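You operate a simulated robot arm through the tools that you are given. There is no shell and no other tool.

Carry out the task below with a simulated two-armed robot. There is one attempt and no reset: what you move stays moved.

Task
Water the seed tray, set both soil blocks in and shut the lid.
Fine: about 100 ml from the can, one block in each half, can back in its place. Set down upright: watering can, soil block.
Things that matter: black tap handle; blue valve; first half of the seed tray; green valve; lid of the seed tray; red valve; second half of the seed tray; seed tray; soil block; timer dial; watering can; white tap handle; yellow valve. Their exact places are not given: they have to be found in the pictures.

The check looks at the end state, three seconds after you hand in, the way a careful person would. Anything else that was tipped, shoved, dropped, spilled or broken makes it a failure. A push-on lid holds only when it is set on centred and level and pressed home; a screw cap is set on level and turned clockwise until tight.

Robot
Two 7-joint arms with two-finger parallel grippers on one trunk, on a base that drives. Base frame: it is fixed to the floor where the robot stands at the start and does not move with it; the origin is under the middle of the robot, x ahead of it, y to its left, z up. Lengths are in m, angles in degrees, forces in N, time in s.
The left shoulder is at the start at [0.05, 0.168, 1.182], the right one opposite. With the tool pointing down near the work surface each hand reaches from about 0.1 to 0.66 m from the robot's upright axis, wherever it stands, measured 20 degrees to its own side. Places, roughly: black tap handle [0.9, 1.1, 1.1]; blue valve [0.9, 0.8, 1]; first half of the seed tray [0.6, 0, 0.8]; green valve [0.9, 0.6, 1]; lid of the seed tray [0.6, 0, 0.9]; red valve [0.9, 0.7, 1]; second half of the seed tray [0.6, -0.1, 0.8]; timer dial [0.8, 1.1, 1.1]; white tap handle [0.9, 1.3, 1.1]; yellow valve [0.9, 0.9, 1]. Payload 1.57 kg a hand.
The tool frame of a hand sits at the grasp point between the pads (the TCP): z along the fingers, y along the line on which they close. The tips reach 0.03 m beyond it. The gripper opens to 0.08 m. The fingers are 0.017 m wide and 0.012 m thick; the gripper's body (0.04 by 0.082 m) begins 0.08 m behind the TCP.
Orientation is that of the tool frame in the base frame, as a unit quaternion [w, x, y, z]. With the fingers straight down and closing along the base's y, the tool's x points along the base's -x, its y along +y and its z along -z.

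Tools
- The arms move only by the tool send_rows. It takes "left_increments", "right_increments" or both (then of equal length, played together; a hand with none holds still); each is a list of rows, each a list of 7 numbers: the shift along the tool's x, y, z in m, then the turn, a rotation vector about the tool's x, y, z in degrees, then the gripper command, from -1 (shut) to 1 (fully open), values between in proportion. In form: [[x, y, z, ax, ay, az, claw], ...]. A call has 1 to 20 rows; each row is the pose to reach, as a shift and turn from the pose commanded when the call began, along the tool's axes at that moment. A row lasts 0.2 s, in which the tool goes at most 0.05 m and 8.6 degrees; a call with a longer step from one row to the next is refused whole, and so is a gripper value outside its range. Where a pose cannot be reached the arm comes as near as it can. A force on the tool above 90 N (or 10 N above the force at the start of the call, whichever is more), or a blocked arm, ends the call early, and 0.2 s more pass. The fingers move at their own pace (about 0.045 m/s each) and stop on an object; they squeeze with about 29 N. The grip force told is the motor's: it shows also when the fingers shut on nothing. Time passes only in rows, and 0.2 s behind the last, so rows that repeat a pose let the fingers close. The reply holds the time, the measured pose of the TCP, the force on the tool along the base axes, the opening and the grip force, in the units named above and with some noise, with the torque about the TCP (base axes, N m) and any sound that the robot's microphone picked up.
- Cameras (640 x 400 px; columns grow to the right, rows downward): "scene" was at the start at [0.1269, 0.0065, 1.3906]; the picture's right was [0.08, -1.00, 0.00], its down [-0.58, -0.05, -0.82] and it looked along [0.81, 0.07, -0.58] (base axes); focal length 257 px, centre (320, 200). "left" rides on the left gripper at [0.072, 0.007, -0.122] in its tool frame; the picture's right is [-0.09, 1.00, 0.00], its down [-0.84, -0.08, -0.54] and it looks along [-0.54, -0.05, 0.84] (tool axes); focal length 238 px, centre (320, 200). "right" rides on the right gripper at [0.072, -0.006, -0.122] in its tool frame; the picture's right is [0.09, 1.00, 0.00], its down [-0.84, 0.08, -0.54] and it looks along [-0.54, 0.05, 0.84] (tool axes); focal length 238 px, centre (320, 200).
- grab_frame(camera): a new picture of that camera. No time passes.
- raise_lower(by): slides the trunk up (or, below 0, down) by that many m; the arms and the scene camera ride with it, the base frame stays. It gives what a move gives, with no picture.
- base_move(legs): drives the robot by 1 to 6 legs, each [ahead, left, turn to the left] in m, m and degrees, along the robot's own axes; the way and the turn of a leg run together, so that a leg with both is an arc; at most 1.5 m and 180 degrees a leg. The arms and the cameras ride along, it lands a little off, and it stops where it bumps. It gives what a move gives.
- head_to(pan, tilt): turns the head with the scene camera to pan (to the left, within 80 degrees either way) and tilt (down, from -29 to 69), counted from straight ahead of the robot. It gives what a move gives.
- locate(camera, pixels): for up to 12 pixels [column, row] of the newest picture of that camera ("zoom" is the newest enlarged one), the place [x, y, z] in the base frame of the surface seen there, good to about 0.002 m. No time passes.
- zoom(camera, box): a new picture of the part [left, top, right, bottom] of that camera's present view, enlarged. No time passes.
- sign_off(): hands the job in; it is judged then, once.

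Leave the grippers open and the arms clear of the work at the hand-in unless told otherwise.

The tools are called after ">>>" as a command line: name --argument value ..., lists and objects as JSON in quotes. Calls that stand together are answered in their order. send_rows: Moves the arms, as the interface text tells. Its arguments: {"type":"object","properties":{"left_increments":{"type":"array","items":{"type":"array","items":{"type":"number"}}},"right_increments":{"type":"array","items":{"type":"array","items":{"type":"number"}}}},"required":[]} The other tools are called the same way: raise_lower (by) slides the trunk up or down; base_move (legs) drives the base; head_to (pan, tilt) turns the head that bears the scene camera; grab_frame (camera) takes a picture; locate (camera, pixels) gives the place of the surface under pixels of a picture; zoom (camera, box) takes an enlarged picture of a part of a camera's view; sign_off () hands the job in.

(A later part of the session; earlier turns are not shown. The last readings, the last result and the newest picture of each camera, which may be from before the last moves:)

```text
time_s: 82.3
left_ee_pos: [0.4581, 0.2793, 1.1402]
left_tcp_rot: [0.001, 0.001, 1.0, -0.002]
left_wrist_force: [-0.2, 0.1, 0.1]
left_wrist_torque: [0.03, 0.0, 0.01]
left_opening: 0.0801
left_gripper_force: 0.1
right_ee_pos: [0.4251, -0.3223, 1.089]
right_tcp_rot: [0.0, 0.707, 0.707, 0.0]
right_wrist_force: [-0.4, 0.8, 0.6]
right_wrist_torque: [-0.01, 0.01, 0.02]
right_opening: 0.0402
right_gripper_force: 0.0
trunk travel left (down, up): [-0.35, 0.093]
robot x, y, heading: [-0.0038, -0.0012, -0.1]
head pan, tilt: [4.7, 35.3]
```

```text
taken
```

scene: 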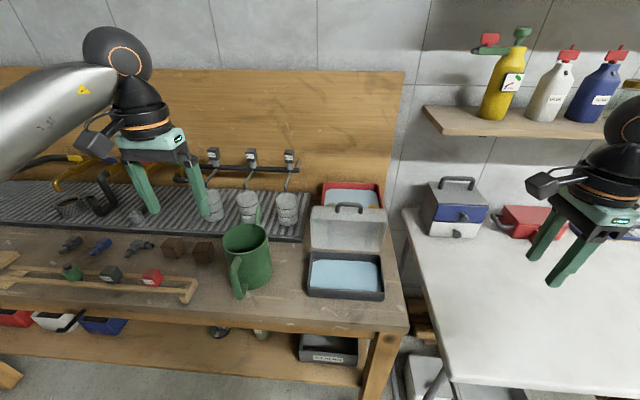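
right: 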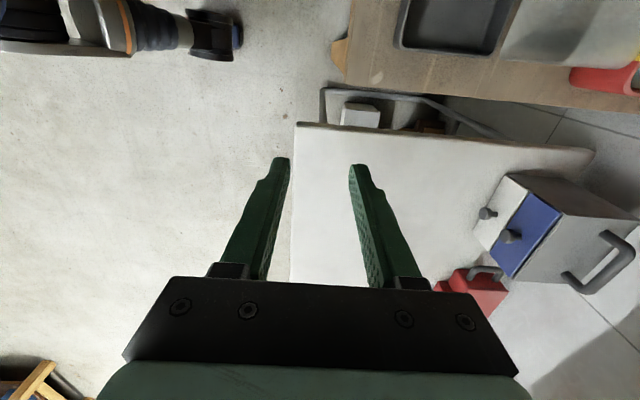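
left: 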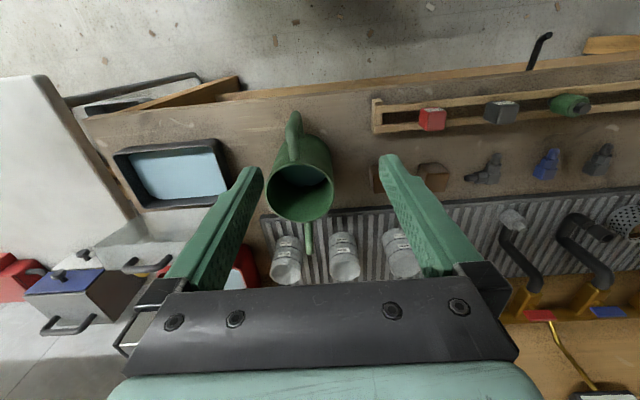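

Can is back in place. Zoom into the can to measure the remaining water level.

>>> zoom --camera "left" --box '[260, 110, 345, 260]'

>>> locate --camera "left" --pixels '[[300, 172], [305, 172], [310, 172], [295, 175], [300, 178], [305, 176], [290, 175], [312, 178], [300, 165], [275, 190], [333, 190], [302, 221]]'

```text
2.67 times, centred on (302, 185) of left
```

zoom: 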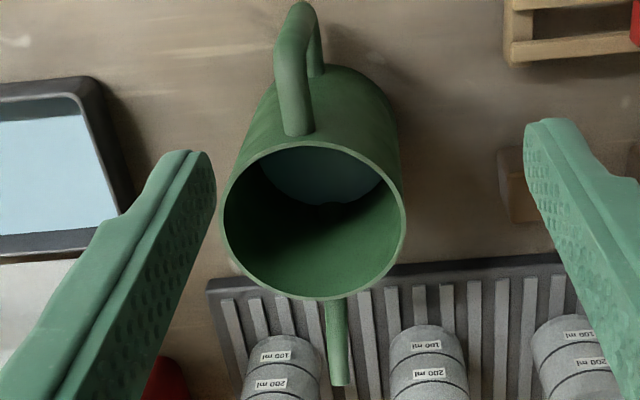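

```text
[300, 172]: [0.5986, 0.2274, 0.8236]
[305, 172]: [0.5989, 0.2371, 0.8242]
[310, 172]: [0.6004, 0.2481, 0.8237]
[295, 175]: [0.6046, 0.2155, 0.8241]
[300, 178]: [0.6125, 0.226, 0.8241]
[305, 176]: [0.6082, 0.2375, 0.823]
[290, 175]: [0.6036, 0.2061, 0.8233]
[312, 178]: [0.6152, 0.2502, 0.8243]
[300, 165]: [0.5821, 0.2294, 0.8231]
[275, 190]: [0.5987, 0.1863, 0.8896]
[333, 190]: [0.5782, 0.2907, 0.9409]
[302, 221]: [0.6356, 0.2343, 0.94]
```

Water in the can fell from 0.8345 to 0.8237 (≈92–95 ml), tray reading ≈100 ml: fine. Next the soil blocks: they're out of the left arm's reach, so I'll drive 0.28 m to the left.

>>> base_move --legs '[[0, 0.28, 0]]'

>>> grab_frame --camera "left"

>>> grab_frame --camera "scene"

```text
time_s: 85.3
left_ee_pos: [0.459, 0.5593, 1.1414]
left_tcp_rot: [0.001, 0.001, 1.0, 0.0]
left_wrist_force: [0.5, -0.3, 0.0]
left_wrist_torque: [-0.02, 0.01, 0.02]
left_opening: 0.0801
left_gripper_force: 0.0
right_ee_pos: [0.4233, -0.0441, 1.0882]
right_tcp_rot: [0.0, 0.707, 0.707, 0.0]
right_wrist_force: [0.6, -0.1, -0.2]
right_wrist_torque: [0.0, 0.01, 0.01]
right_opening: 0.04
right_gripper_force: 0.0
trunk travel left (down, up): [-0.35, 0.093]
robot x, y, heading: [-0.0068, 0.2787, -0.0]
head pan, tilt: [4.7, 35.3]
```

```text
taken
```

left: 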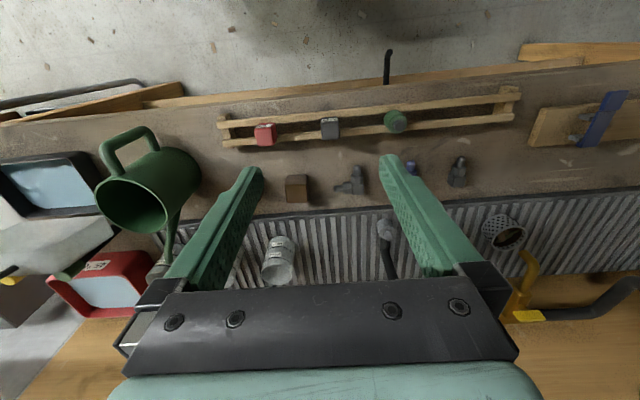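

```text
taken
```

scene: 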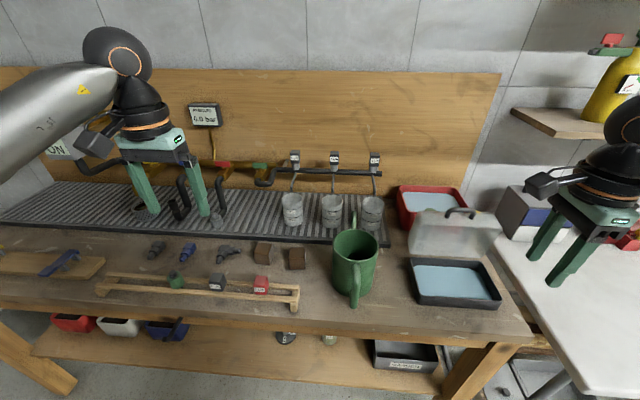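

Base is at y≈0.279. Blocks now appear at (262,253) and (297,258) in the scene view; zoom and locate.

>>> zoom --camera "scene" --box '[230, 225, 330, 290]'

>>> zoom --camera "left" --box '[220, 140, 380, 240]'

```text
6.15 times, centred on (280, 258) of scene
```

zoom: 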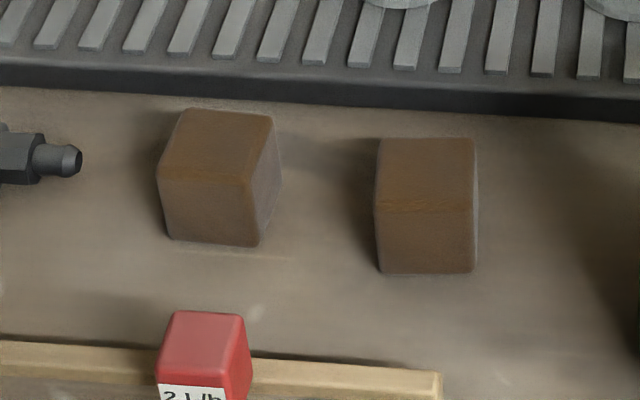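

```text
4.00 times, centred on (300, 190) of left
```

zoom: 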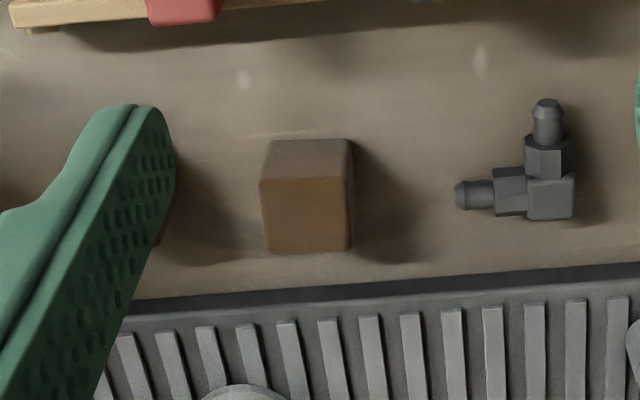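

>>> zoom --camera "scene" --box '[230, 225, 330, 290]'

>>> locate --camera "zoom" --pixels '[[190, 112], [265, 120], [163, 170], [240, 180], [215, 145], [385, 143], [468, 143], [380, 205], [468, 205], [425, 175], [210, 240], [425, 268]]'

```text
6.15 times, centred on (280, 258) of scene
```

zoom: 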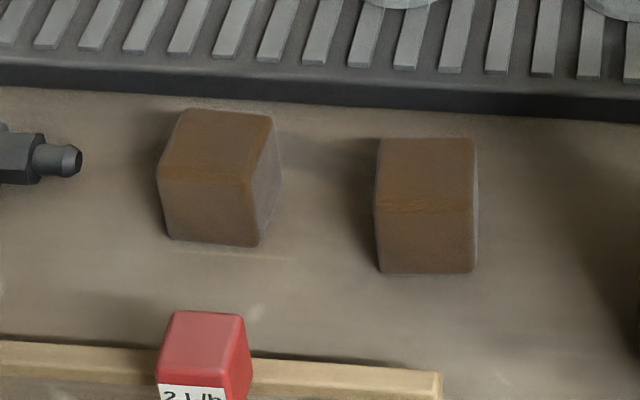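

```text
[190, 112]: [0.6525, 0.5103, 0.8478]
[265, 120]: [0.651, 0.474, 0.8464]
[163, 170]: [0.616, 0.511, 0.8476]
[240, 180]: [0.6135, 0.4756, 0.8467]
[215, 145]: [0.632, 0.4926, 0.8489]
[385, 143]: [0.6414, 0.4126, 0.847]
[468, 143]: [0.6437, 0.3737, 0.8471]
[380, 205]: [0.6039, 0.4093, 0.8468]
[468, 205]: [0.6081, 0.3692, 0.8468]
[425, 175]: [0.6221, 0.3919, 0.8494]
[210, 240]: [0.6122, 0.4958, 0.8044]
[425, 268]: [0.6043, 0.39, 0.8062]
```

Blocks: A centre ≈(0.633, 0.4925), B centre ≈(0.624, 0.391), ~42 mm wide, tops at 0.848. Move the left hand above block A.

>>> send_rows --left_increments '[[-0.03, -0.012, 0.02, 0, 0, 0, 0.8], [-0.06, -0.024, 0.045, 0, 0, 0, 0.8], [-0.09, -0.036, 0.07, 0, 0, 0, 0.8], [-0.12, -0.048, 0.095, 0, 0, 1, 0.8], [-0.145, -0.06, 0.12, 0, 0, 2, 0.8], [-0.165, -0.067, 0.15, 0, 0, 2, 0.8], [-0.174, -0.067, 0.18, 0, 0, 2, 0.8], [-0.174, -0.067, 0.19, 0, 0, 2, 0.8], [-0.174, -0.067, 0.19, 0, 0, 2, 0.8]]'

>>> grab_frame --camera "left"

```text
time_s: 87.3
left_ee_pos: [0.6274, 0.4918, 0.9631]
left_tcp_rot: [0.002, 0.018, 1.0, 0.0]
left_wrist_force: [-0.9, -0.5, -0.2]
left_wrist_torque: [-0.01, 0.01, -0.01]
left_opening: 0.0722
left_gripper_force: 0.2
left hand out of reach, approached as far as the arm can: row 7, 8, 9
right_ee_pos: [0.4244, -0.0442, 1.0895]
right_tcp_rot: [0.001, 0.707, 0.707, 0.0]
right_wrist_force: [-0.4, -1.1, 0.4]
right_wrist_torque: [-0.01, -0.01, 0.05]
right_opening: 0.04
right_gripper_force: 0.0
trunk travel left (down, up): [-0.35, 0.093]
robot x, y, heading: [-0.0017, 0.2793, -0.1]
head pan, tilt: [4.7, 35.3]
```

```text
taken
```

left: 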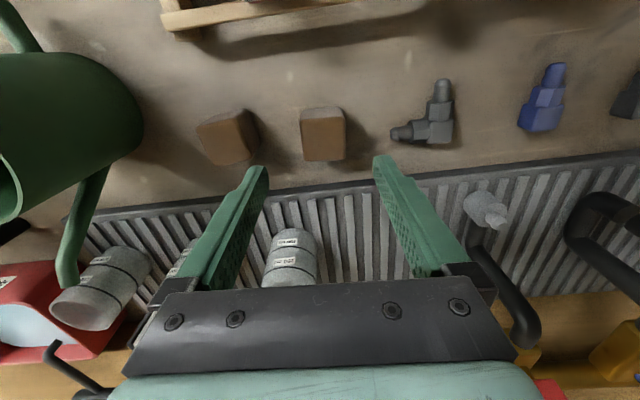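

Reach is marginal. I'll lift the hand, then lower the trunk 0.08 m to bring the shoulder closer to working height.

>>> send_rows --left_increments '[[0.01, 0, -0.04, 0, 0, 0, 0.8], [0.02, 0, -0.08, 0, 0, 0, 0.8], [0.02, 0, -0.08, 0, 0, 0, 0.8]]'

>>> raise_lower --by -0.08

```text
time_s: 88.1
left_ee_pos: [0.607, 0.4936, 1.0425]
left_tcp_rot: [0.001, 0.017, 1.0, -0.001]
left_wrist_force: [0.1, -0.1, 0.0]
left_wrist_torque: [-0.02, 0.03, -0.02]
left_opening: 0.0721
left_gripper_force: 0.1
right_ee_pos: [0.425, -0.0446, 1.0882]
right_tcp_rot: [-0.001, 0.707, 0.707, -0.001]
right_wrist_force: [0.2, 0.1, 1.4]
right_wrist_torque: [-0.01, -0.01, 0.01]
right_opening: 0.04
right_gripper_force: 0.0
trunk travel left (down, up): [-0.35, 0.093]
robot x, y, heading: [-0.0055, 0.2798, -0.1]
head pan, tilt: [4.7, 35.3]
```

```text
time_s: 89.3
left_ee_pos: [0.6074, 0.4934, 0.9628]
left_tcp_rot: [0.002, 0.019, 1.0, 0.001]
left_wrist_force: [0.2, -0.8, 0.4]
left_wrist_torque: [0.02, -0.01, 0.03]
left_opening: 0.072
left_gripper_force: 0.1
right_ee_pos: [0.4249, -0.0447, 1.008]
right_tcp_rot: [0.0, 0.707, 0.707, 0.0]
right_wrist_force: [-0.4, -0.3, -0.3]
right_wrist_torque: [0.02, 0.01, 0.02]
right_opening: 0.0398
right_gripper_force: 0.1
trunk travel left (down, up): [-0.27, 0.173]
robot x, y, heading: [-0.0018, 0.2788, -0.2]
head pan, tilt: [4.7, 35.3]
```

Now move to (0.630, 0.4925, 0.90) and check.

>>> send_rows --left_increments '[[-0.012, 0, 0.02, 0, 0, 0, 0.8], [-0.023, -0.001, 0.04, 0, 0, 0, 0.8], [-0.023, -0.001, 0.06, 0, 0, 0, 0.8], [-0.023, -0.001, 0.06, 0, 0, 0, 0.8]]'

>>> grab_frame --camera "left"

>>> zoom --camera "scene" --box '[180, 160, 340, 290]'

```text
time_s: 90.3
left_ee_pos: [0.6262, 0.4898, 0.902]
left_tcp_rot: [0.002, 0.019, 1.0, 0.0]
left_wrist_force: [-0.2, 0.7, 0.5]
left_wrist_torque: [-0.03, 0.01, 0.03]
left_opening: 0.0719
left_gripper_force: 0.1
left hand out of reach, approached as far as the arm can: row 2
right_ee_pos: [0.4242, -0.0436, 1.0082]
right_tcp_rot: [0.0, 0.707, 0.707, 0.0]
right_wrist_force: [-0.3, -0.2, 0.8]
right_wrist_torque: [0.0, 0.02, -0.02]
right_opening: 0.04
right_gripper_force: 0.1
trunk travel left (down, up): [-0.27, 0.173]
robot x, y, heading: [-0.0006, 0.2767, 0.0]
head pan, tilt: [4.7, 35.3]
```

```text
taken
```

left: 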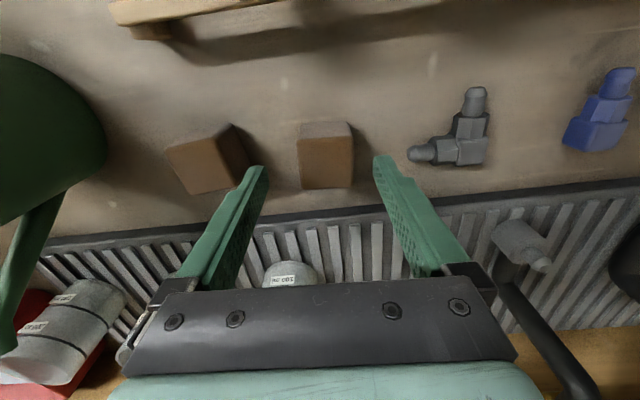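

```text
3.08 times, centred on (260, 225) of scene
```

zoom: 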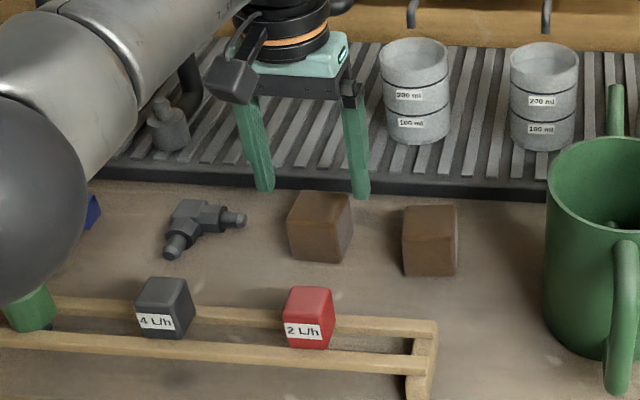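

Block A is between the fingers (column ~325). Descend to z≈0.838.

>>> send_rows --left_increments '[[0, 0.0025, 0.02, 0, 0, 0, 0.8], [-0.002, 0.0025, 0.04, 0, 0, 0, 0.8], [-0.003, 0.0025, 0.055, 0, 0, 0, 0.8], [-0.003, 0.0025, 0.064, 0, 0, 0, 0.8], [-0.003, 0.0025, 0.064, 0, 0, 0, 0.8]]'

>>> grab_frame --camera "left"

>>> zoom --camera "scene" --box '[180, 160, 340, 290]'

```text
time_s: 91.5
left_ee_pos: [0.6254, 0.4966, 0.8441]
left_tcp_rot: [0.002, 0.017, 1.0, 0.001]
left_wrist_force: [-0.5, 0.8, 0.6]
left_wrist_torque: [0.02, -0.03, -0.01]
left_opening: 0.0721
left_gripper_force: 0.1
left hand out of reach, approached as far as the arm can: row 1, 2, 3, 4, 5
right_ee_pos: [0.4239, -0.0453, 1.0088]
right_tcp_rot: [-0.001, 0.708, 0.707, 0.001]
right_wrist_force: [-0.1, -0.5, 0.9]
right_wrist_torque: [-0.04, 0.0, -0.03]
right_opening: 0.0401
right_gripper_force: 0.1
trunk travel left (down, up): [-0.27, 0.173]
robot x, y, heading: [0.0002, 0.2751, -0.1]
head pan, tilt: [4.7, 35.3]
```

```text
taken
```

left: 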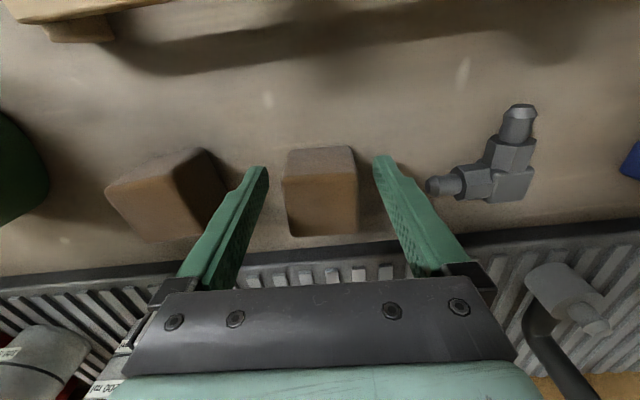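

```text
3.08 times, centred on (260, 225) of scene
```

zoom: 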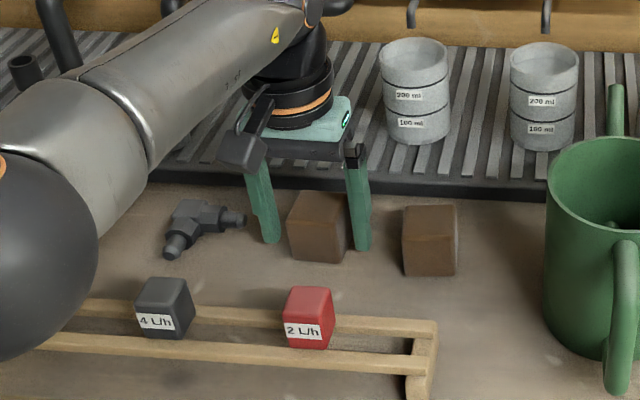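

Good height (0.844). Nudge −4 mm in y and close on block A.

>>> send_rows --left_increments '[[0, -0.004, 0, 0, 0, 0, 0.8], [0, -0.004, 0, 0, 0, 0, 0.3], [0, -0.004, 0, 0, 0, 0, -0.1], [0, -0.004, 0, 0, 0, 0, -0.4], [0, -0.004, 0, 0, 0, 0, -1], [0, -0.004, 0, 0, 0, 0, -1], [0, -0.004, 0, 0, 0, 0, -1]]'

```text
time_s: 93.1
left_ee_pos: [0.6246, 0.4913, 0.8442]
left_tcp_rot: [0.001, 0.019, 1.0, 0.0]
left_wrist_force: [-0.6, 0.4, 1.2]
left_wrist_torque: [0.02, -0.03, -0.05]
left_opening: 0.0454
left_gripper_force: 29.4
right_ee_pos: [0.4235, -0.0437, 1.009]
right_tcp_rot: [0.0, 0.707, 0.707, 0.0]
right_wrist_force: [-0.1, 0.1, -0.7]
right_wrist_torque: [0.01, 0.05, -0.01]
right_opening: 0.04
right_gripper_force: 0.1
trunk travel left (down, up): [-0.27, 0.173]
robot x, y, heading: [-0.0029, 0.281, -0.3]
head pan, tilt: [4.7, 35.3]
```

Block A gripped (45 mm). Lift straight up 0.15 m and draw back.

>>> send_rows --left_increments '[[0, 0, -0.02, 0, 0, 0, -1], [0, 0, -0.05, 0, 0, 0, -1], [0.01, 0, -0.08, 0, 0, 0, -1], [0.03, 0, -0.11, 0, 0, 0, -1], [0.05, 0, -0.14, 0, 0, 0, -1], [0.07, 0, -0.16, 0, 0, 0, -1], [0.07, 0, -0.16, 0, 0, 0, -1]]'

>>> grab_frame --camera "left"

>>> grab_frame --camera "scene"

```text
time_s: 94.7
left_ee_pos: [0.5556, 0.4936, 1.0047]
left_tcp_rot: [0.001, 0.018, 1.0, 0.0]
left_wrist_force: [-0.1, -0.9, -1.0]
left_wrist_torque: [-0.01, 0.02, 0.01]
left_opening: 0.0452
left_gripper_force: 28.7
right_ee_pos: [0.4246, -0.0449, 1.0094]
right_tcp_rot: [0.0, 0.707, 0.707, -0.001]
right_wrist_force: [0.5, -0.4, 0.8]
right_wrist_torque: [0.0, 0.04, -0.01]
right_opening: 0.0401
right_gripper_force: 0.0
trunk travel left (down, up): [-0.27, 0.173]
robot x, y, heading: [-0.0028, 0.2786, -0.1]
head pan, tilt: [4.7, 35.3]
```

```text
taken
```

left: 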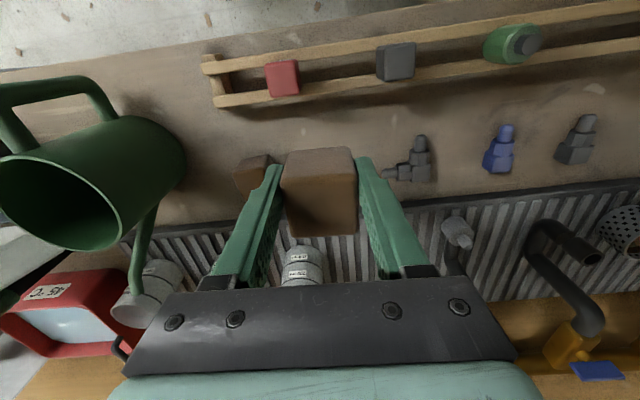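

```text
taken
```

scene: 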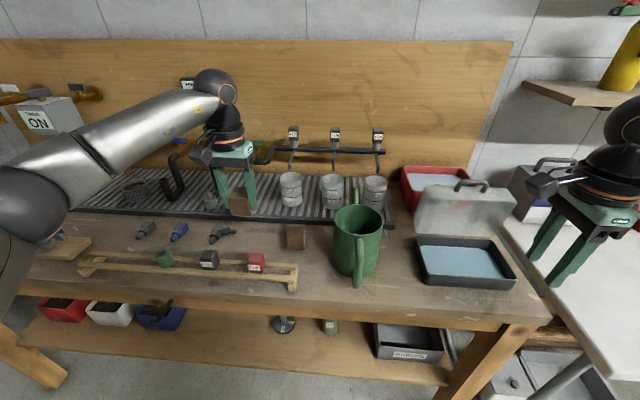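

Block A is held upright. Raise it to z≈1.07, then drive right 0.28 m back in front of the tray.

>>> send_rows --left_increments '[[0, 0, -0.03, 0, 0, 0, -1], [0, 0, -0.065, 0, 0, 0, -1], [0, 0, -0.065, 0, 0, 0, -1]]'

>>> base_move --legs '[[0, -0.28, 0]]'

>>> grab_frame --camera "scene"

```text
time_s: 95.5
left_ee_pos: [0.5586, 0.4939, 1.0683]
left_tcp_rot: [0.001, 0.019, 1.0, 0.0]
left_wrist_force: [-0.5, 0.3, -0.9]
left_wrist_torque: [0.0, 0.0, 0.03]
left_opening: 0.0451
left_gripper_force: 29.4
right_ee_pos: [0.4252, -0.0432, 1.0089]
right_tcp_rot: [-0.001, 0.707, 0.707, 0.0]
right_wrist_force: [0.2, 0.1, -0.1]
right_wrist_torque: [-0.04, 0.0, 0.0]
right_opening: 0.0402
right_gripper_force: 0.0
trunk travel left (down, up): [-0.27, 0.173]
robot x, y, heading: [-0.0041, 0.2808, 0.0]
head pan, tilt: [4.7, 35.3]
```

```text
time_s: 98.5
left_ee_pos: [0.5569, 0.2162, 1.0675]
left_tcp_rot: [0.001, 0.016, 1.0, 0.0]
left_wrist_force: [0.0, 0.5, -0.9]
left_wrist_torque: [-0.03, -0.01, 0.01]
left_opening: 0.0457
left_gripper_force: 28.8
right_ee_pos: [0.4256, -0.3225, 1.0103]
right_tcp_rot: [0.0, 0.707, 0.708, -0.001]
right_wrist_force: [0.3, 0.4, 0.2]
right_wrist_torque: [0.01, -0.01, 0.01]
right_opening: 0.0399
right_gripper_force: 0.0
trunk travel left (down, up): [-0.27, 0.173]
robot x, y, heading: [-0.0028, 0.0023, 0.0]
head pan, tilt: [4.7, 35.3]
```

```text
taken
```

scene: 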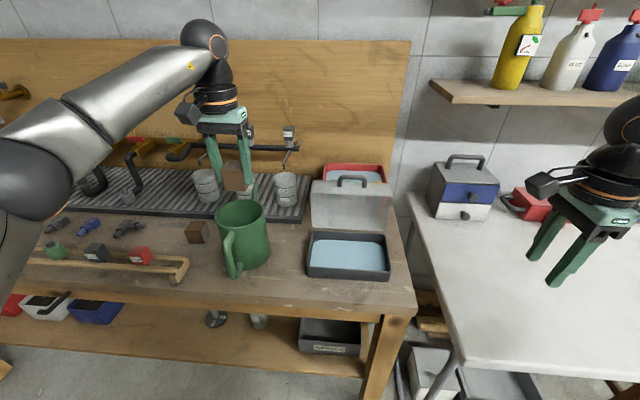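

Now carry block A across to above the second (right) half: TCP (0.562, -0.064, 1.07).

>>> send_rows --left_increments '[[-0.002, -0.04, 0, 0, 0, 0, -1], [-0.004, -0.08, 0, 0, 0, 0, -1], [-0.006, -0.12, 0, 0, 0, -0.5, -1], [-0.008, -0.16, 0, 0, 0, -1, -1], [-0.01, -0.2, 0, 0, 0, -1.5, -1], [-0.012, -0.24, 0, 0, 0, -2, -1], [-0.014, -0.28, 0, 0, 0, -2, -1], [-0.014, -0.28, 0, 0, 0, -2, -1]]'

>>> grab_frame --camera "left"

>>> grab_frame --camera "scene"

```text
time_s: 100.3
left_ee_pos: [0.5354, -0.0324, 1.0597]
left_tcp_rot: [0.001, 0.0, 1.0, -0.001]
left_wrist_force: [1.0, 0.1, -0.3]
left_wrist_torque: [-0.04, -0.01, 0.0]
left_opening: 0.0454
left_gripper_force: 29.1
left hand out of reach, approached as far as the arm can: row 5, 6, 7, 8
right_ee_pos: [0.4264, -0.322, 1.0095]
right_tcp_rot: [0.0, 0.707, 0.708, -0.002]
right_wrist_force: [0.2, 0.1, 1.0]
right_wrist_torque: [-0.04, 0.02, 0.02]
right_opening: 0.0399
right_gripper_force: 0.1
trunk travel left (down, up): [-0.27, 0.173]
robot x, y, heading: [-0.0049, 0.002, -0.0]
head pan, tilt: [4.7, 35.3]
```

```text
taken
```

left: 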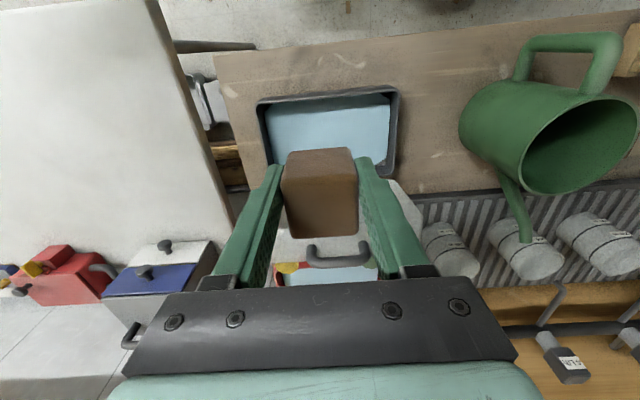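

```text
taken
```

scene: 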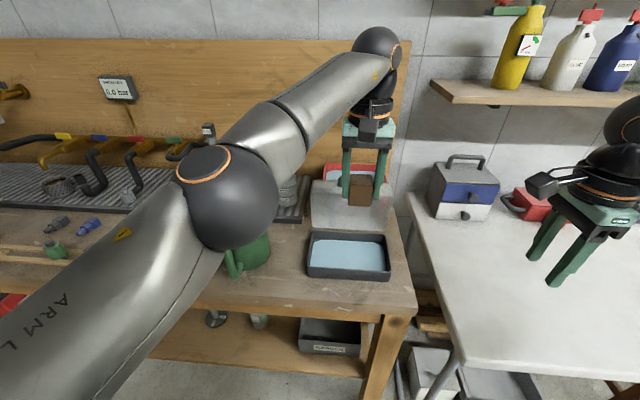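

Reach is limited on this side. Check where the white table's near edge is before driving further right.

>>> locate --camera "scene" --pixels '[[462, 355], [550, 370], [620, 378], [415, 205], [430, 270], [300, 310], [410, 310], [180, 300]]'

```text
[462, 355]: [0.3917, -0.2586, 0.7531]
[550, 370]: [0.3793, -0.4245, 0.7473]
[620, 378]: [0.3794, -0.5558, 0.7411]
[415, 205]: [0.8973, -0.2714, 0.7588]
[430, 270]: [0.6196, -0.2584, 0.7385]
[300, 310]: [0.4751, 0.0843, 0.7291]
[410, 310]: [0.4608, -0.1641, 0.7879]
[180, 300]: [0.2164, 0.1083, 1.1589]
```

Table's near edge is at x≈0.38 – there's room. Drive right 0.08 m.

>>> base_move --legs '[[0, -0.08, 0]]'

```text
time_s: 101.7
left_ee_pos: [0.5357, -0.1119, 1.0589]
left_tcp_rot: [0.0, -0.001, 1.0, 0.001]
left_wrist_force: [-0.1, 0.3, -1.4]
left_wrist_torque: [0.0, 0.03, 0.04]
left_opening: 0.0454
left_gripper_force: 28.4
right_ee_pos: [0.4253, -0.4006, 1.0083]
right_tcp_rot: [0.0, 0.706, 0.708, 0.0]
right_wrist_force: [0.2, 0.0, 0.4]
right_wrist_torque: [0.0, -0.01, 0.0]
right_opening: 0.0399
right_gripper_force: 0.1
trunk travel left (down, up): [-0.27, 0.173]
robot x, y, heading: [0.0002, -0.0793, -0.1]
head pan, tilt: [4.7, 35.3]
```

Move over the second half: (0.562, -0.066), lowering to z=0.93.

>>> send_rows --left_increments '[[-0.008, 0.015, 0.01, 0, 0, 0, -1], [-0.016, 0.03, 0.03, 0, 0, 0, -1], [-0.026, 0.046, 0.06, 0, 0, 0, -1], [-0.026, 0.046, 0.09, 0, 0, 0, -1], [-0.026, 0.046, 0.12, 0, 0, 0, -1], [-0.026, 0.046, 0.13, 0, 0, 0, -1], [-0.026, 0.046, 0.13, 0, 0, 0, -1]]'

>>> grab_frame --camera "left"

>>> grab_frame --camera "scene"

```text
time_s: 103.3
left_ee_pos: [0.5606, -0.0652, 0.9291]
left_tcp_rot: [0.001, 0.0, 1.0, -0.001]
left_wrist_force: [-0.7, -0.3, -1.0]
left_wrist_torque: [0.01, 0.01, 0.01]
left_opening: 0.0456
left_gripper_force: 29.3
right_ee_pos: [0.4253, -0.4007, 1.0096]
right_tcp_rot: [0.0, 0.707, 0.708, -0.001]
right_wrist_force: [-0.6, 0.3, 0.3]
right_wrist_torque: [0.03, -0.03, 0.02]
right_opening: 0.04
right_gripper_force: 0.2
trunk travel left (down, up): [-0.27, 0.173]
robot x, y, heading: [-0.0029, -0.0778, 0.4]
head pan, tilt: [4.7, 35.3]
```

```text
taken
```

left: 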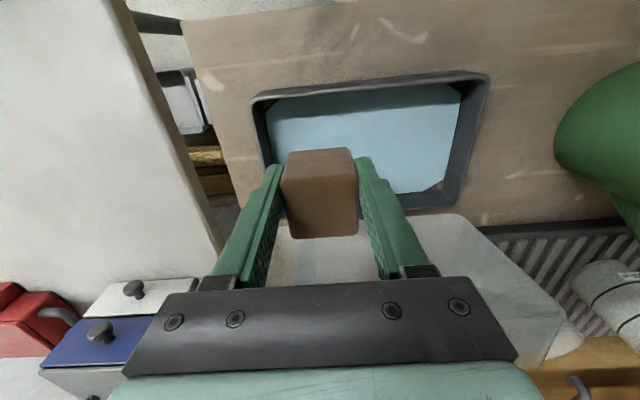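

```text
taken
```

scene: 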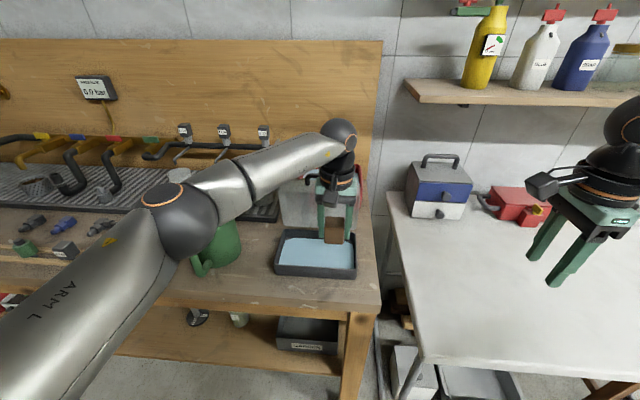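

Check clearance between the left elbow and the can before lowering more.

>>> locate --camera "scene" --pixels '[[180, 240], [185, 255], [160, 250], [215, 215], [240, 200], [225, 235], [205, 270], [195, 200], [320, 165], [335, 220]]'

>>> zoom --camera "scene" --box '[150, 150, 390, 300]'

```text
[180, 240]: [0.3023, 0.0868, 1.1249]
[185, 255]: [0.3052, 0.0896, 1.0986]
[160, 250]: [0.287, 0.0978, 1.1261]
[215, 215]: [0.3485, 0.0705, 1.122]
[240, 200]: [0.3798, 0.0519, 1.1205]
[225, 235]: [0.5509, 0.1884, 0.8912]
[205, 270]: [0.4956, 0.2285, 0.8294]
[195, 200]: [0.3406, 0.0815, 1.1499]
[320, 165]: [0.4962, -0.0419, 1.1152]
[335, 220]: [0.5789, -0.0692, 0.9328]
```

```text
2.67 times, centred on (270, 225) of scene
```

zoom: 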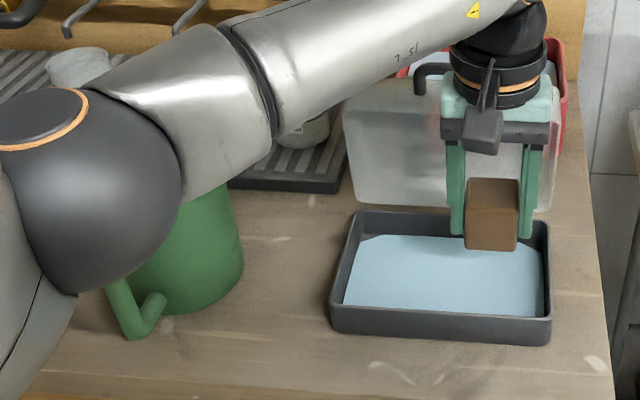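

Elbow and forearm are well clear. Lower block A into the second half: 74 mm down.

>>> send_rows --left_increments '[[0, 0, 0.02, 0, 0, 0, -1], [0, 0, 0.04, 0, 0, 0, -1], [0, 0, 0.057, 0, 0, 0, -1], [0, 0, 0.067, 0, 0, 0, -1], [0, 0, 0.074, 0, 0, 0, -1], [0, 0, 0.074, 0, 0, 0, -1]]'

>>> zoom --camera "scene" --box '[250, 150, 390, 300]'

```text
time_s: 104.7
left_ee_pos: [0.5632, -0.0659, 0.8548]
left_tcp_rot: [0.0, -0.001, 1.0, 0.0]
left_wrist_force: [0.8, 0.4, 0.1]
left_wrist_torque: [0.01, 0.02, 0.02]
left_opening: 0.0455
left_gripper_force: 28.6
right_ee_pos: [0.4256, -0.401, 1.0097]
right_tcp_rot: [-0.001, 0.706, 0.708, 0.0]
right_wrist_force: [0.5, 0.3, 0.1]
right_wrist_torque: [0.01, -0.03, 0.0]
right_opening: 0.0401
right_gripper_force: 0.0
trunk travel left (down, up): [-0.27, 0.173]
robot x, y, heading: [-0.0021, -0.0805, 0.3]
head pan, tilt: [4.7, 35.3]
```

```text
2.67 times, centred on (320, 225) of scene
```

zoom: 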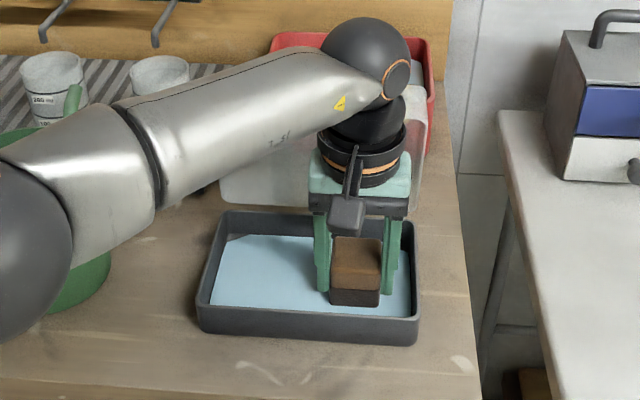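

Nearly down. Lower in 2 mm steps until contact.

>>> send_rows --left_increments '[[0, 0, 0.002, 0, 0, 0, -1], [0, 0, 0.002, 0, 0, 0, -1]]'

>>> send_rows --left_increments '[[0, 0, 0.002, 0, 0, 0, -1], [0, 0, 0.002, 0, 0, 0, -1]]'

```text
time_s: 105.3
left_ee_pos: [0.5637, -0.0678, 0.8534]
left_tcp_rot: [0.001, -0.002, 1.0, 0.0]
left_wrist_force: [0.3, 0.0, -0.3]
left_wrist_torque: [0.03, 0.01, 0.05]
left_opening: 0.0456
left_gripper_force: 29.4
right_ee_pos: [0.4265, -0.4015, 1.008]
right_tcp_rot: [-0.001, 0.707, 0.707, 0.0]
right_wrist_force: [-0.6, 0.0, 0.3]
right_wrist_torque: [0.02, -0.01, -0.01]
right_opening: 0.0399
right_gripper_force: 0.1
trunk travel left (down, up): [-0.27, 0.173]
robot x, y, heading: [0.0007, -0.0744, 0.5]
head pan, tilt: [4.7, 35.3]
```

```text
time_s: 105.9
left_ee_pos: [0.5634, -0.0664, 0.8509]
left_tcp_rot: [0.001, -0.001, 1.0, 0.0]
left_wrist_force: [-0.2, 0.1, -0.7]
left_wrist_torque: [0.01, 0.01, -0.03]
left_opening: 0.0453
left_gripper_force: 29.0
right_ee_pos: [0.4261, -0.401, 1.01]
right_tcp_rot: [0.0, 0.707, 0.708, 0.0]
right_wrist_force: [0.5, -0.1, 0.3]
right_wrist_torque: [0.0, 0.0, 0.02]
right_opening: 0.0401
right_gripper_force: 0.0
trunk travel left (down, up): [-0.27, 0.173]
robot x, y, heading: [-0.0001, -0.0797, 0.1]
head pan, tilt: [4.7, 35.3]
```

>>> send_rows --left_increments '[[0, 0, 0.0015, 0, 0, 0, -1], [0, 0, 0.0015, 0, 0, 0, -1]]'

>>> send_rows --left_increments '[[0, 0, 0.0015, 0, 0, 0, -1], [0, 0, 0.0015, 0, 0, 0, -1]]'

```text
time_s: 106.5
left_ee_pos: [0.5621, -0.067, 0.8514]
left_tcp_rot: [0.001, -0.001, 1.0, 0.0]
left_wrist_force: [0.6, -0.1, 3.4]
left_wrist_torque: [0.07, -0.05, 0.0]
left_opening: 0.0455
left_gripper_force: 28.6
right_ee_pos: [0.4259, -0.4005, 1.0092]
right_tcp_rot: [0.0, 0.707, 0.708, 0.0]
right_wrist_force: [0.3, 1.0, -0.5]
right_wrist_torque: [-0.02, 0.02, -0.01]
right_opening: 0.0403
right_gripper_force: 0.1
trunk travel left (down, up): [-0.27, 0.173]
robot x, y, heading: [0.0004, -0.0747, 0.2]
head pan, tilt: [4.7, 35.3]
```

```text
time_s: 107.1
left_ee_pos: [0.5619, -0.0672, 0.8507]
left_tcp_rot: [0.003, -0.001, 1.0, -0.001]
left_wrist_force: [1.1, 0.4, 12.5]
left_wrist_torque: [0.11, -0.07, 0.02]
left_opening: 0.0452
left_gripper_force: 28.9
right_ee_pos: [0.4241, -0.4003, 1.0088]
right_tcp_rot: [0.0, 0.707, 0.708, -0.001]
right_wrist_force: [0.2, 0.1, -0.3]
right_wrist_torque: [0.01, 0.0, 0.02]
right_opening: 0.0399
right_gripper_force: 0.0
trunk travel left (down, up): [-0.27, 0.173]
robot x, y, heading: [-0.0058, -0.0819, 0.1]
head pan, tilt: [4.7, 35.3]
```

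Contact (12 N). Ease up 1.5 mm and open just enough (58 mm), then lift out.

>>> send_rows --left_increments '[[0, 0, -0.0015, 0, 0, 0, -1], [0, 0, -0.0015, 0, 0, 0, 0.4], [0, 0, -0.0015, 0, 0, 0, 0.4], [0, 0, -0.0015, 0, 0, 0, 0.4], [0, 0, -0.02, 0, 0, 0, 0.4], [0, 0, -0.05, 0, 0, 0, 0.4], [0, 0, -0.09, 0, 0, 0, 0.6], [0, 0, -0.13, 0, 0, 0, 0.8], [0, 0, -0.17, 0, 0, 0, 0.8], [0, 0, -0.2, 0, 0, 0, 0.8]]'

>>> grab_frame --camera "left"

>>> zoom --camera "scene" --box '[250, 150, 390, 300]'

```text
time_s: 109.3
left_ee_pos: [0.5615, -0.0666, 1.0501]
left_tcp_rot: [0.001, 0.0, 1.0, 0.0]
left_wrist_force: [-0.4, -0.5, -0.2]
left_wrist_torque: [0.06, -0.03, 0.0]
left_opening: 0.0721
left_gripper_force: 0.1
right_ee_pos: [0.4238, -0.4007, 1.009]
right_tcp_rot: [0.0, 0.706, 0.708, -0.001]
right_wrist_force: [-0.7, 0.2, 0.9]
right_wrist_torque: [0.02, 0.0, 0.0]
right_opening: 0.04
right_gripper_force: 0.0
trunk travel left (down, up): [-0.27, 0.173]
robot x, y, heading: [-0.0042, -0.0775, 0.0]
head pan, tilt: [4.7, 35.3]
```

```text
taken
```

left: 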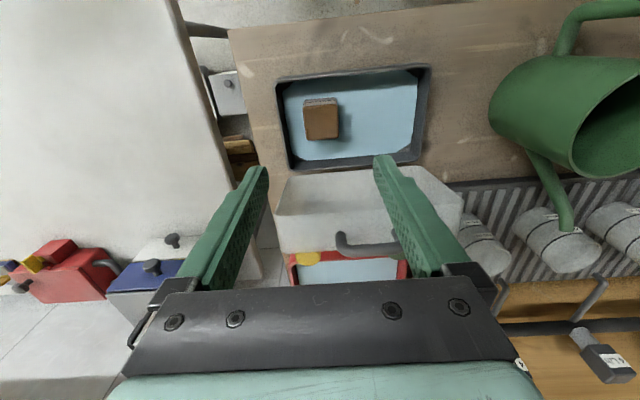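

```text
2.67 times, centred on (320, 225) of scene
```

zoom: 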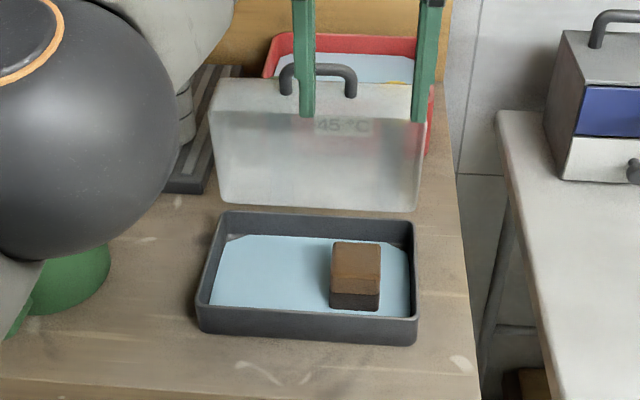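

Block A stands upright in the second half. Now drive left 0.33 m for block B (hand stays at z≈1.05, above the can rim at 0.94).

>>> base_move --legs '[[0, 0.33, 0]]'

>>> grab_frame --camera "scene"

```text
time_s: 112.8
left_ee_pos: [0.5613, 0.2643, 1.0485]
left_tcp_rot: [0.002, -0.003, 1.0, -0.001]
left_wrist_force: [0.3, -0.1, 0.1]
left_wrist_torque: [0.01, 0.0, 0.0]
left_opening: 0.0721
left_gripper_force: 0.3
right_ee_pos: [0.4264, -0.0705, 1.0086]
right_tcp_rot: [0.0, 0.704, 0.71, 0.0]
right_wrist_force: [0.7, -0.2, -0.3]
right_wrist_torque: [0.02, 0.03, 0.04]
right_opening: 0.0399
right_gripper_force: 0.1
trunk travel left (down, up): [-0.27, 0.173]
robot x, y, heading: [-0.0064, 0.2481, 0.3]
head pan, tilt: [4.7, 35.3]
```

```text
taken
```

scene: 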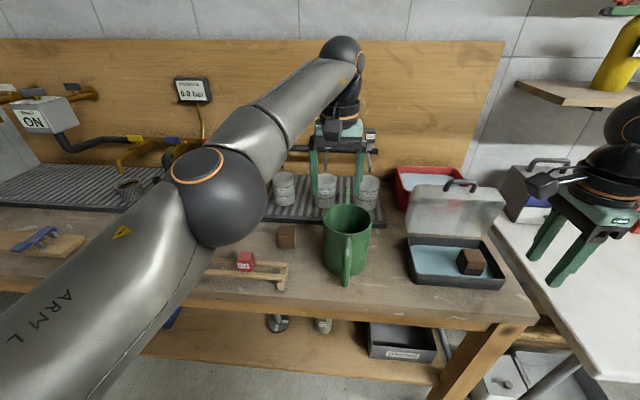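

Move the left hand above block B (0.618, 0.391), staying high while passing the can.

>>> send_rows --left_increments '[[-0.01, 0.03, 0, 0, 0, 0, 0.8], [-0.02, 0.06, 0, 0, 0, -1, 0.8], [-0.03, 0.09, 0, 0, 0, -2, 0.8], [-0.04, 0.12, 0.01, 0, 0, -3, 0.8], [-0.05, 0.127, 0.03, 0, 0, -4, 0.8], [-0.055, 0.127, 0.055, 0, 0, -5, 0.8], [-0.055, 0.127, 0.075, 0, 0, -5, 0.8], [-0.055, 0.127, 0.075, 0, 0, -5, 0.8]]'

>>> grab_frame --camera "left"

>>> grab_frame --camera "scene"

```text
time_s: 114.6
left_ee_pos: [0.613, 0.3921, 0.9744]
left_tcp_rot: [0.002, -0.046, 0.999, -0.001]
left_wrist_force: [-0.7, 0.4, -0.7]
left_wrist_torque: [0.02, 0.02, -0.03]
left_opening: 0.0719
left_gripper_force: 0.1
left hand out of reach, approached as far as the arm can: row 5, 6
right_ee_pos: [0.425, -0.0718, 1.0096]
right_tcp_rot: [0.0, 0.704, 0.71, -0.001]
right_wrist_force: [-0.2, -0.3, 0.5]
right_wrist_torque: [0.01, 0.0, -0.02]
right_opening: 0.04
right_gripper_force: 0.2
trunk travel left (down, up): [-0.27, 0.173]
robot x, y, heading: [-0.0066, 0.2492, 0.6]
head pan, tilt: [4.7, 35.3]
```

```text
taken
```

left: 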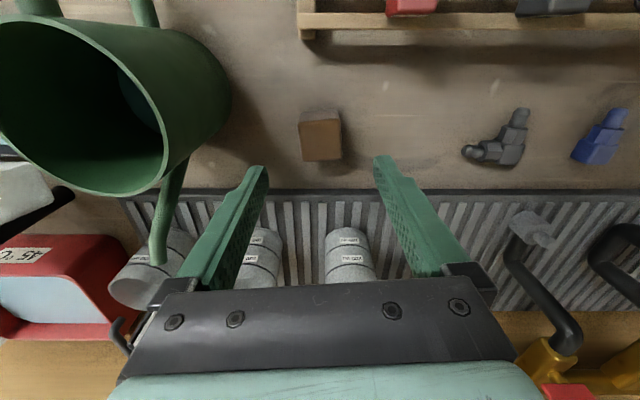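

```text
taken
```

scene: 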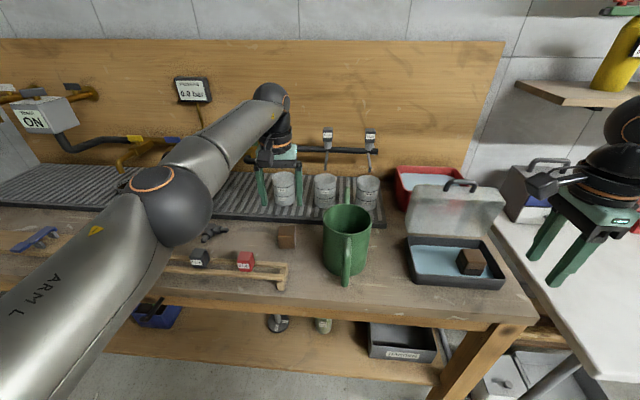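

Locate block B's top again, with the left camera.

>>> zoom --camera "left" --box '[270, 90, 370, 180]'

>>> locate --camera "left" --pixels '[[304, 125], [337, 123], [306, 156], [338, 154], [320, 140], [320, 115]]'

```text
4.44 times, centred on (320, 135) of left
```

zoom: 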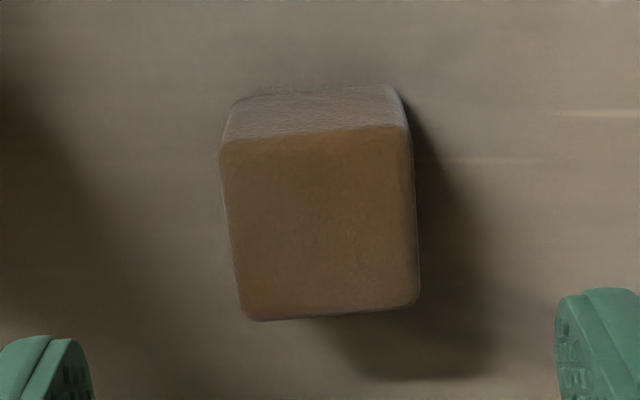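

```text
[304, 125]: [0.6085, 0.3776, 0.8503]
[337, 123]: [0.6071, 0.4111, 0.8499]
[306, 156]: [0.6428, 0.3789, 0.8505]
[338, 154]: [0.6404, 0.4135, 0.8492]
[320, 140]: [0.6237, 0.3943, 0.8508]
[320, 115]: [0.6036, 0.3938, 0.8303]
```

Block B centre ≈(0.624, 0.394), aligned with the hand. Descend to z≈0.844.

>>> send_rows --left_increments '[[-0.003, 0.001, 0.03, 0, 0, 0, 0.8], [-0.006, 0.0012, 0.06, 0, 0, 0, 0.8], [-0.009, 0.0012, 0.09, 0, 0, 0, 0.8], [-0.009, 0.0012, 0.115, 0, 0, 0, 0.8], [-0.009, 0.0012, 0.13, 0, 0, 0, 0.8], [-0.009, 0.0012, 0.13, 0, 0, 0, 0.8]]'

>>> grab_frame --camera "left"

>>> zoom --camera "scene" --box '[200, 150, 360, 300]'

```text
time_s: 116.0
left_ee_pos: [0.6165, 0.3958, 0.8518]
left_tcp_rot: [-0.001, -0.047, 0.999, 0.001]
left_wrist_force: [0.0, -0.6, -0.3]
left_wrist_torque: [0.02, 0.0, 0.0]
left_opening: 0.0719
left_gripper_force: 0.1
left hand out of reach, approached as far as the arm can: row 3, 4, 5, 6
right_ee_pos: [0.4252, -0.071, 1.0099]
right_tcp_rot: [-0.001, 0.705, 0.709, 0.0]
right_wrist_force: [-0.2, 0.7, 0.0]
right_wrist_torque: [-0.01, -0.01, 0.0]
right_opening: 0.04
right_gripper_force: 0.1
trunk travel left (down, up): [-0.27, 0.173]
robot x, y, heading: [-0.0029, 0.2483, 0.7]
head pan, tilt: [4.7, 35.3]
```

```text
taken
```

left: 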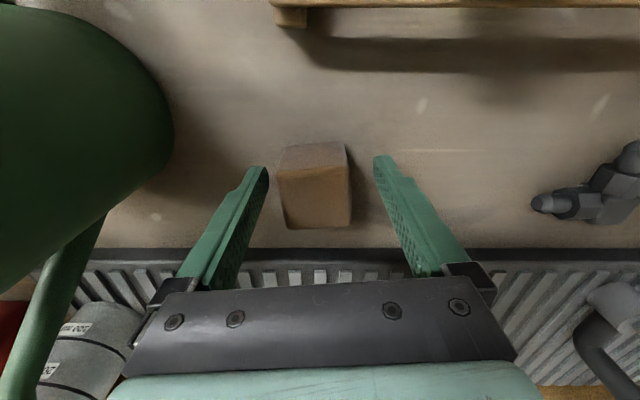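

```text
2.67 times, centred on (280, 225) of scene
```

zoom: 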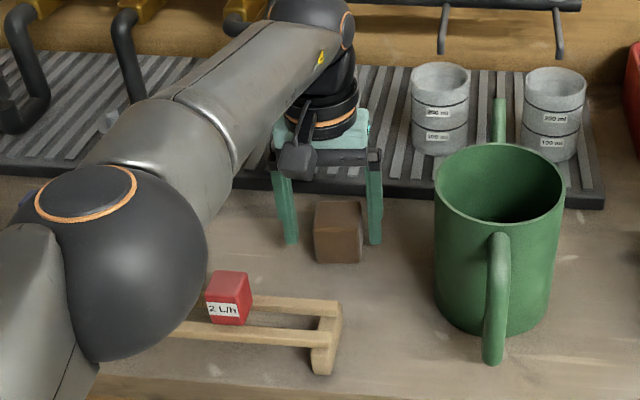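

Just short; lower the trunk by 0.01 m to bring the fingers down to z≈0.842.

>>> raise_lower --by -0.01

>>> send_rows --left_increments '[[0, -0.002, 0, 0, 0, 0, 0.8], [0, -0.002, 0, 0, 0, 0, 0.4], [0, -0.002, 0, 0, 0, 0, 0.1], [0, -0.002, 0, 0, 0, 0, -0.3], [0, -0.002, 0, 0, 0, 0, -1], [0, -0.002, 0, 0, 0, 0, -1], [0, -0.002, 0, 0, 0, 0, -1]]'

>>> grab_frame --camera "left"

```text
time_s: 116.5
left_ee_pos: [0.6159, 0.3961, 0.8432]
left_tcp_rot: [0.0, -0.046, 0.999, 0.0]
left_wrist_force: [0.2, 0.4, 0.1]
left_wrist_torque: [-0.02, -0.02, 0.01]
left_opening: 0.0721
left_gripper_force: 0.1
right_ee_pos: [0.4255, -0.0705, 0.9985]
right_tcp_rot: [0.0, 0.705, 0.71, 0.0]
right_wrist_force: [0.3, -0.2, 0.5]
right_wrist_torque: [-0.02, 0.0, -0.02]
right_opening: 0.04
right_gripper_force: 0.0
trunk travel left (down, up): [-0.26, 0.183]
robot x, y, heading: [-0.002, 0.2479, 0.3]
head pan, tilt: [4.7, 35.3]
```

```text
time_s: 118.2
left_ee_pos: [0.6167, 0.3934, 0.8434]
left_tcp_rot: [-0.001, -0.046, 0.999, 0.0]
left_wrist_force: [0.0, 0.1, -0.1]
left_wrist_torque: [0.02, -0.03, -0.03]
left_opening: 0.0455
left_gripper_force: 28.8
right_ee_pos: [0.4259, -0.0711, 0.9991]
right_tcp_rot: [0.0, 0.705, 0.709, 0.001]
right_wrist_force: [0.8, -0.9, -0.2]
right_wrist_torque: [0.0, 0.01, 0.0]
right_opening: 0.0401
right_gripper_force: 0.0
trunk travel left (down, up): [-0.26, 0.183]
robot x, y, heading: [-0.002, 0.2541, 0.3]
head pan, tilt: [4.7, 35.3]
```

```text
taken
```

left: 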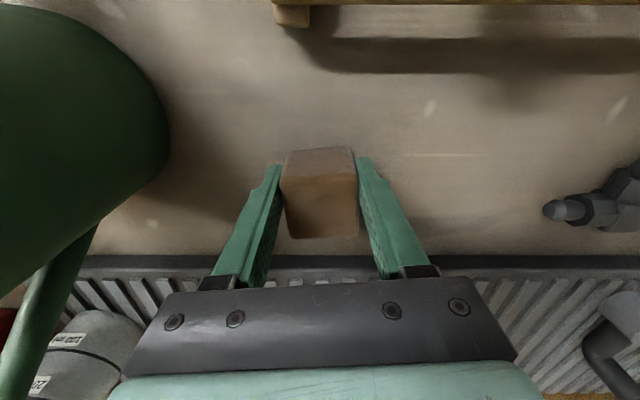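

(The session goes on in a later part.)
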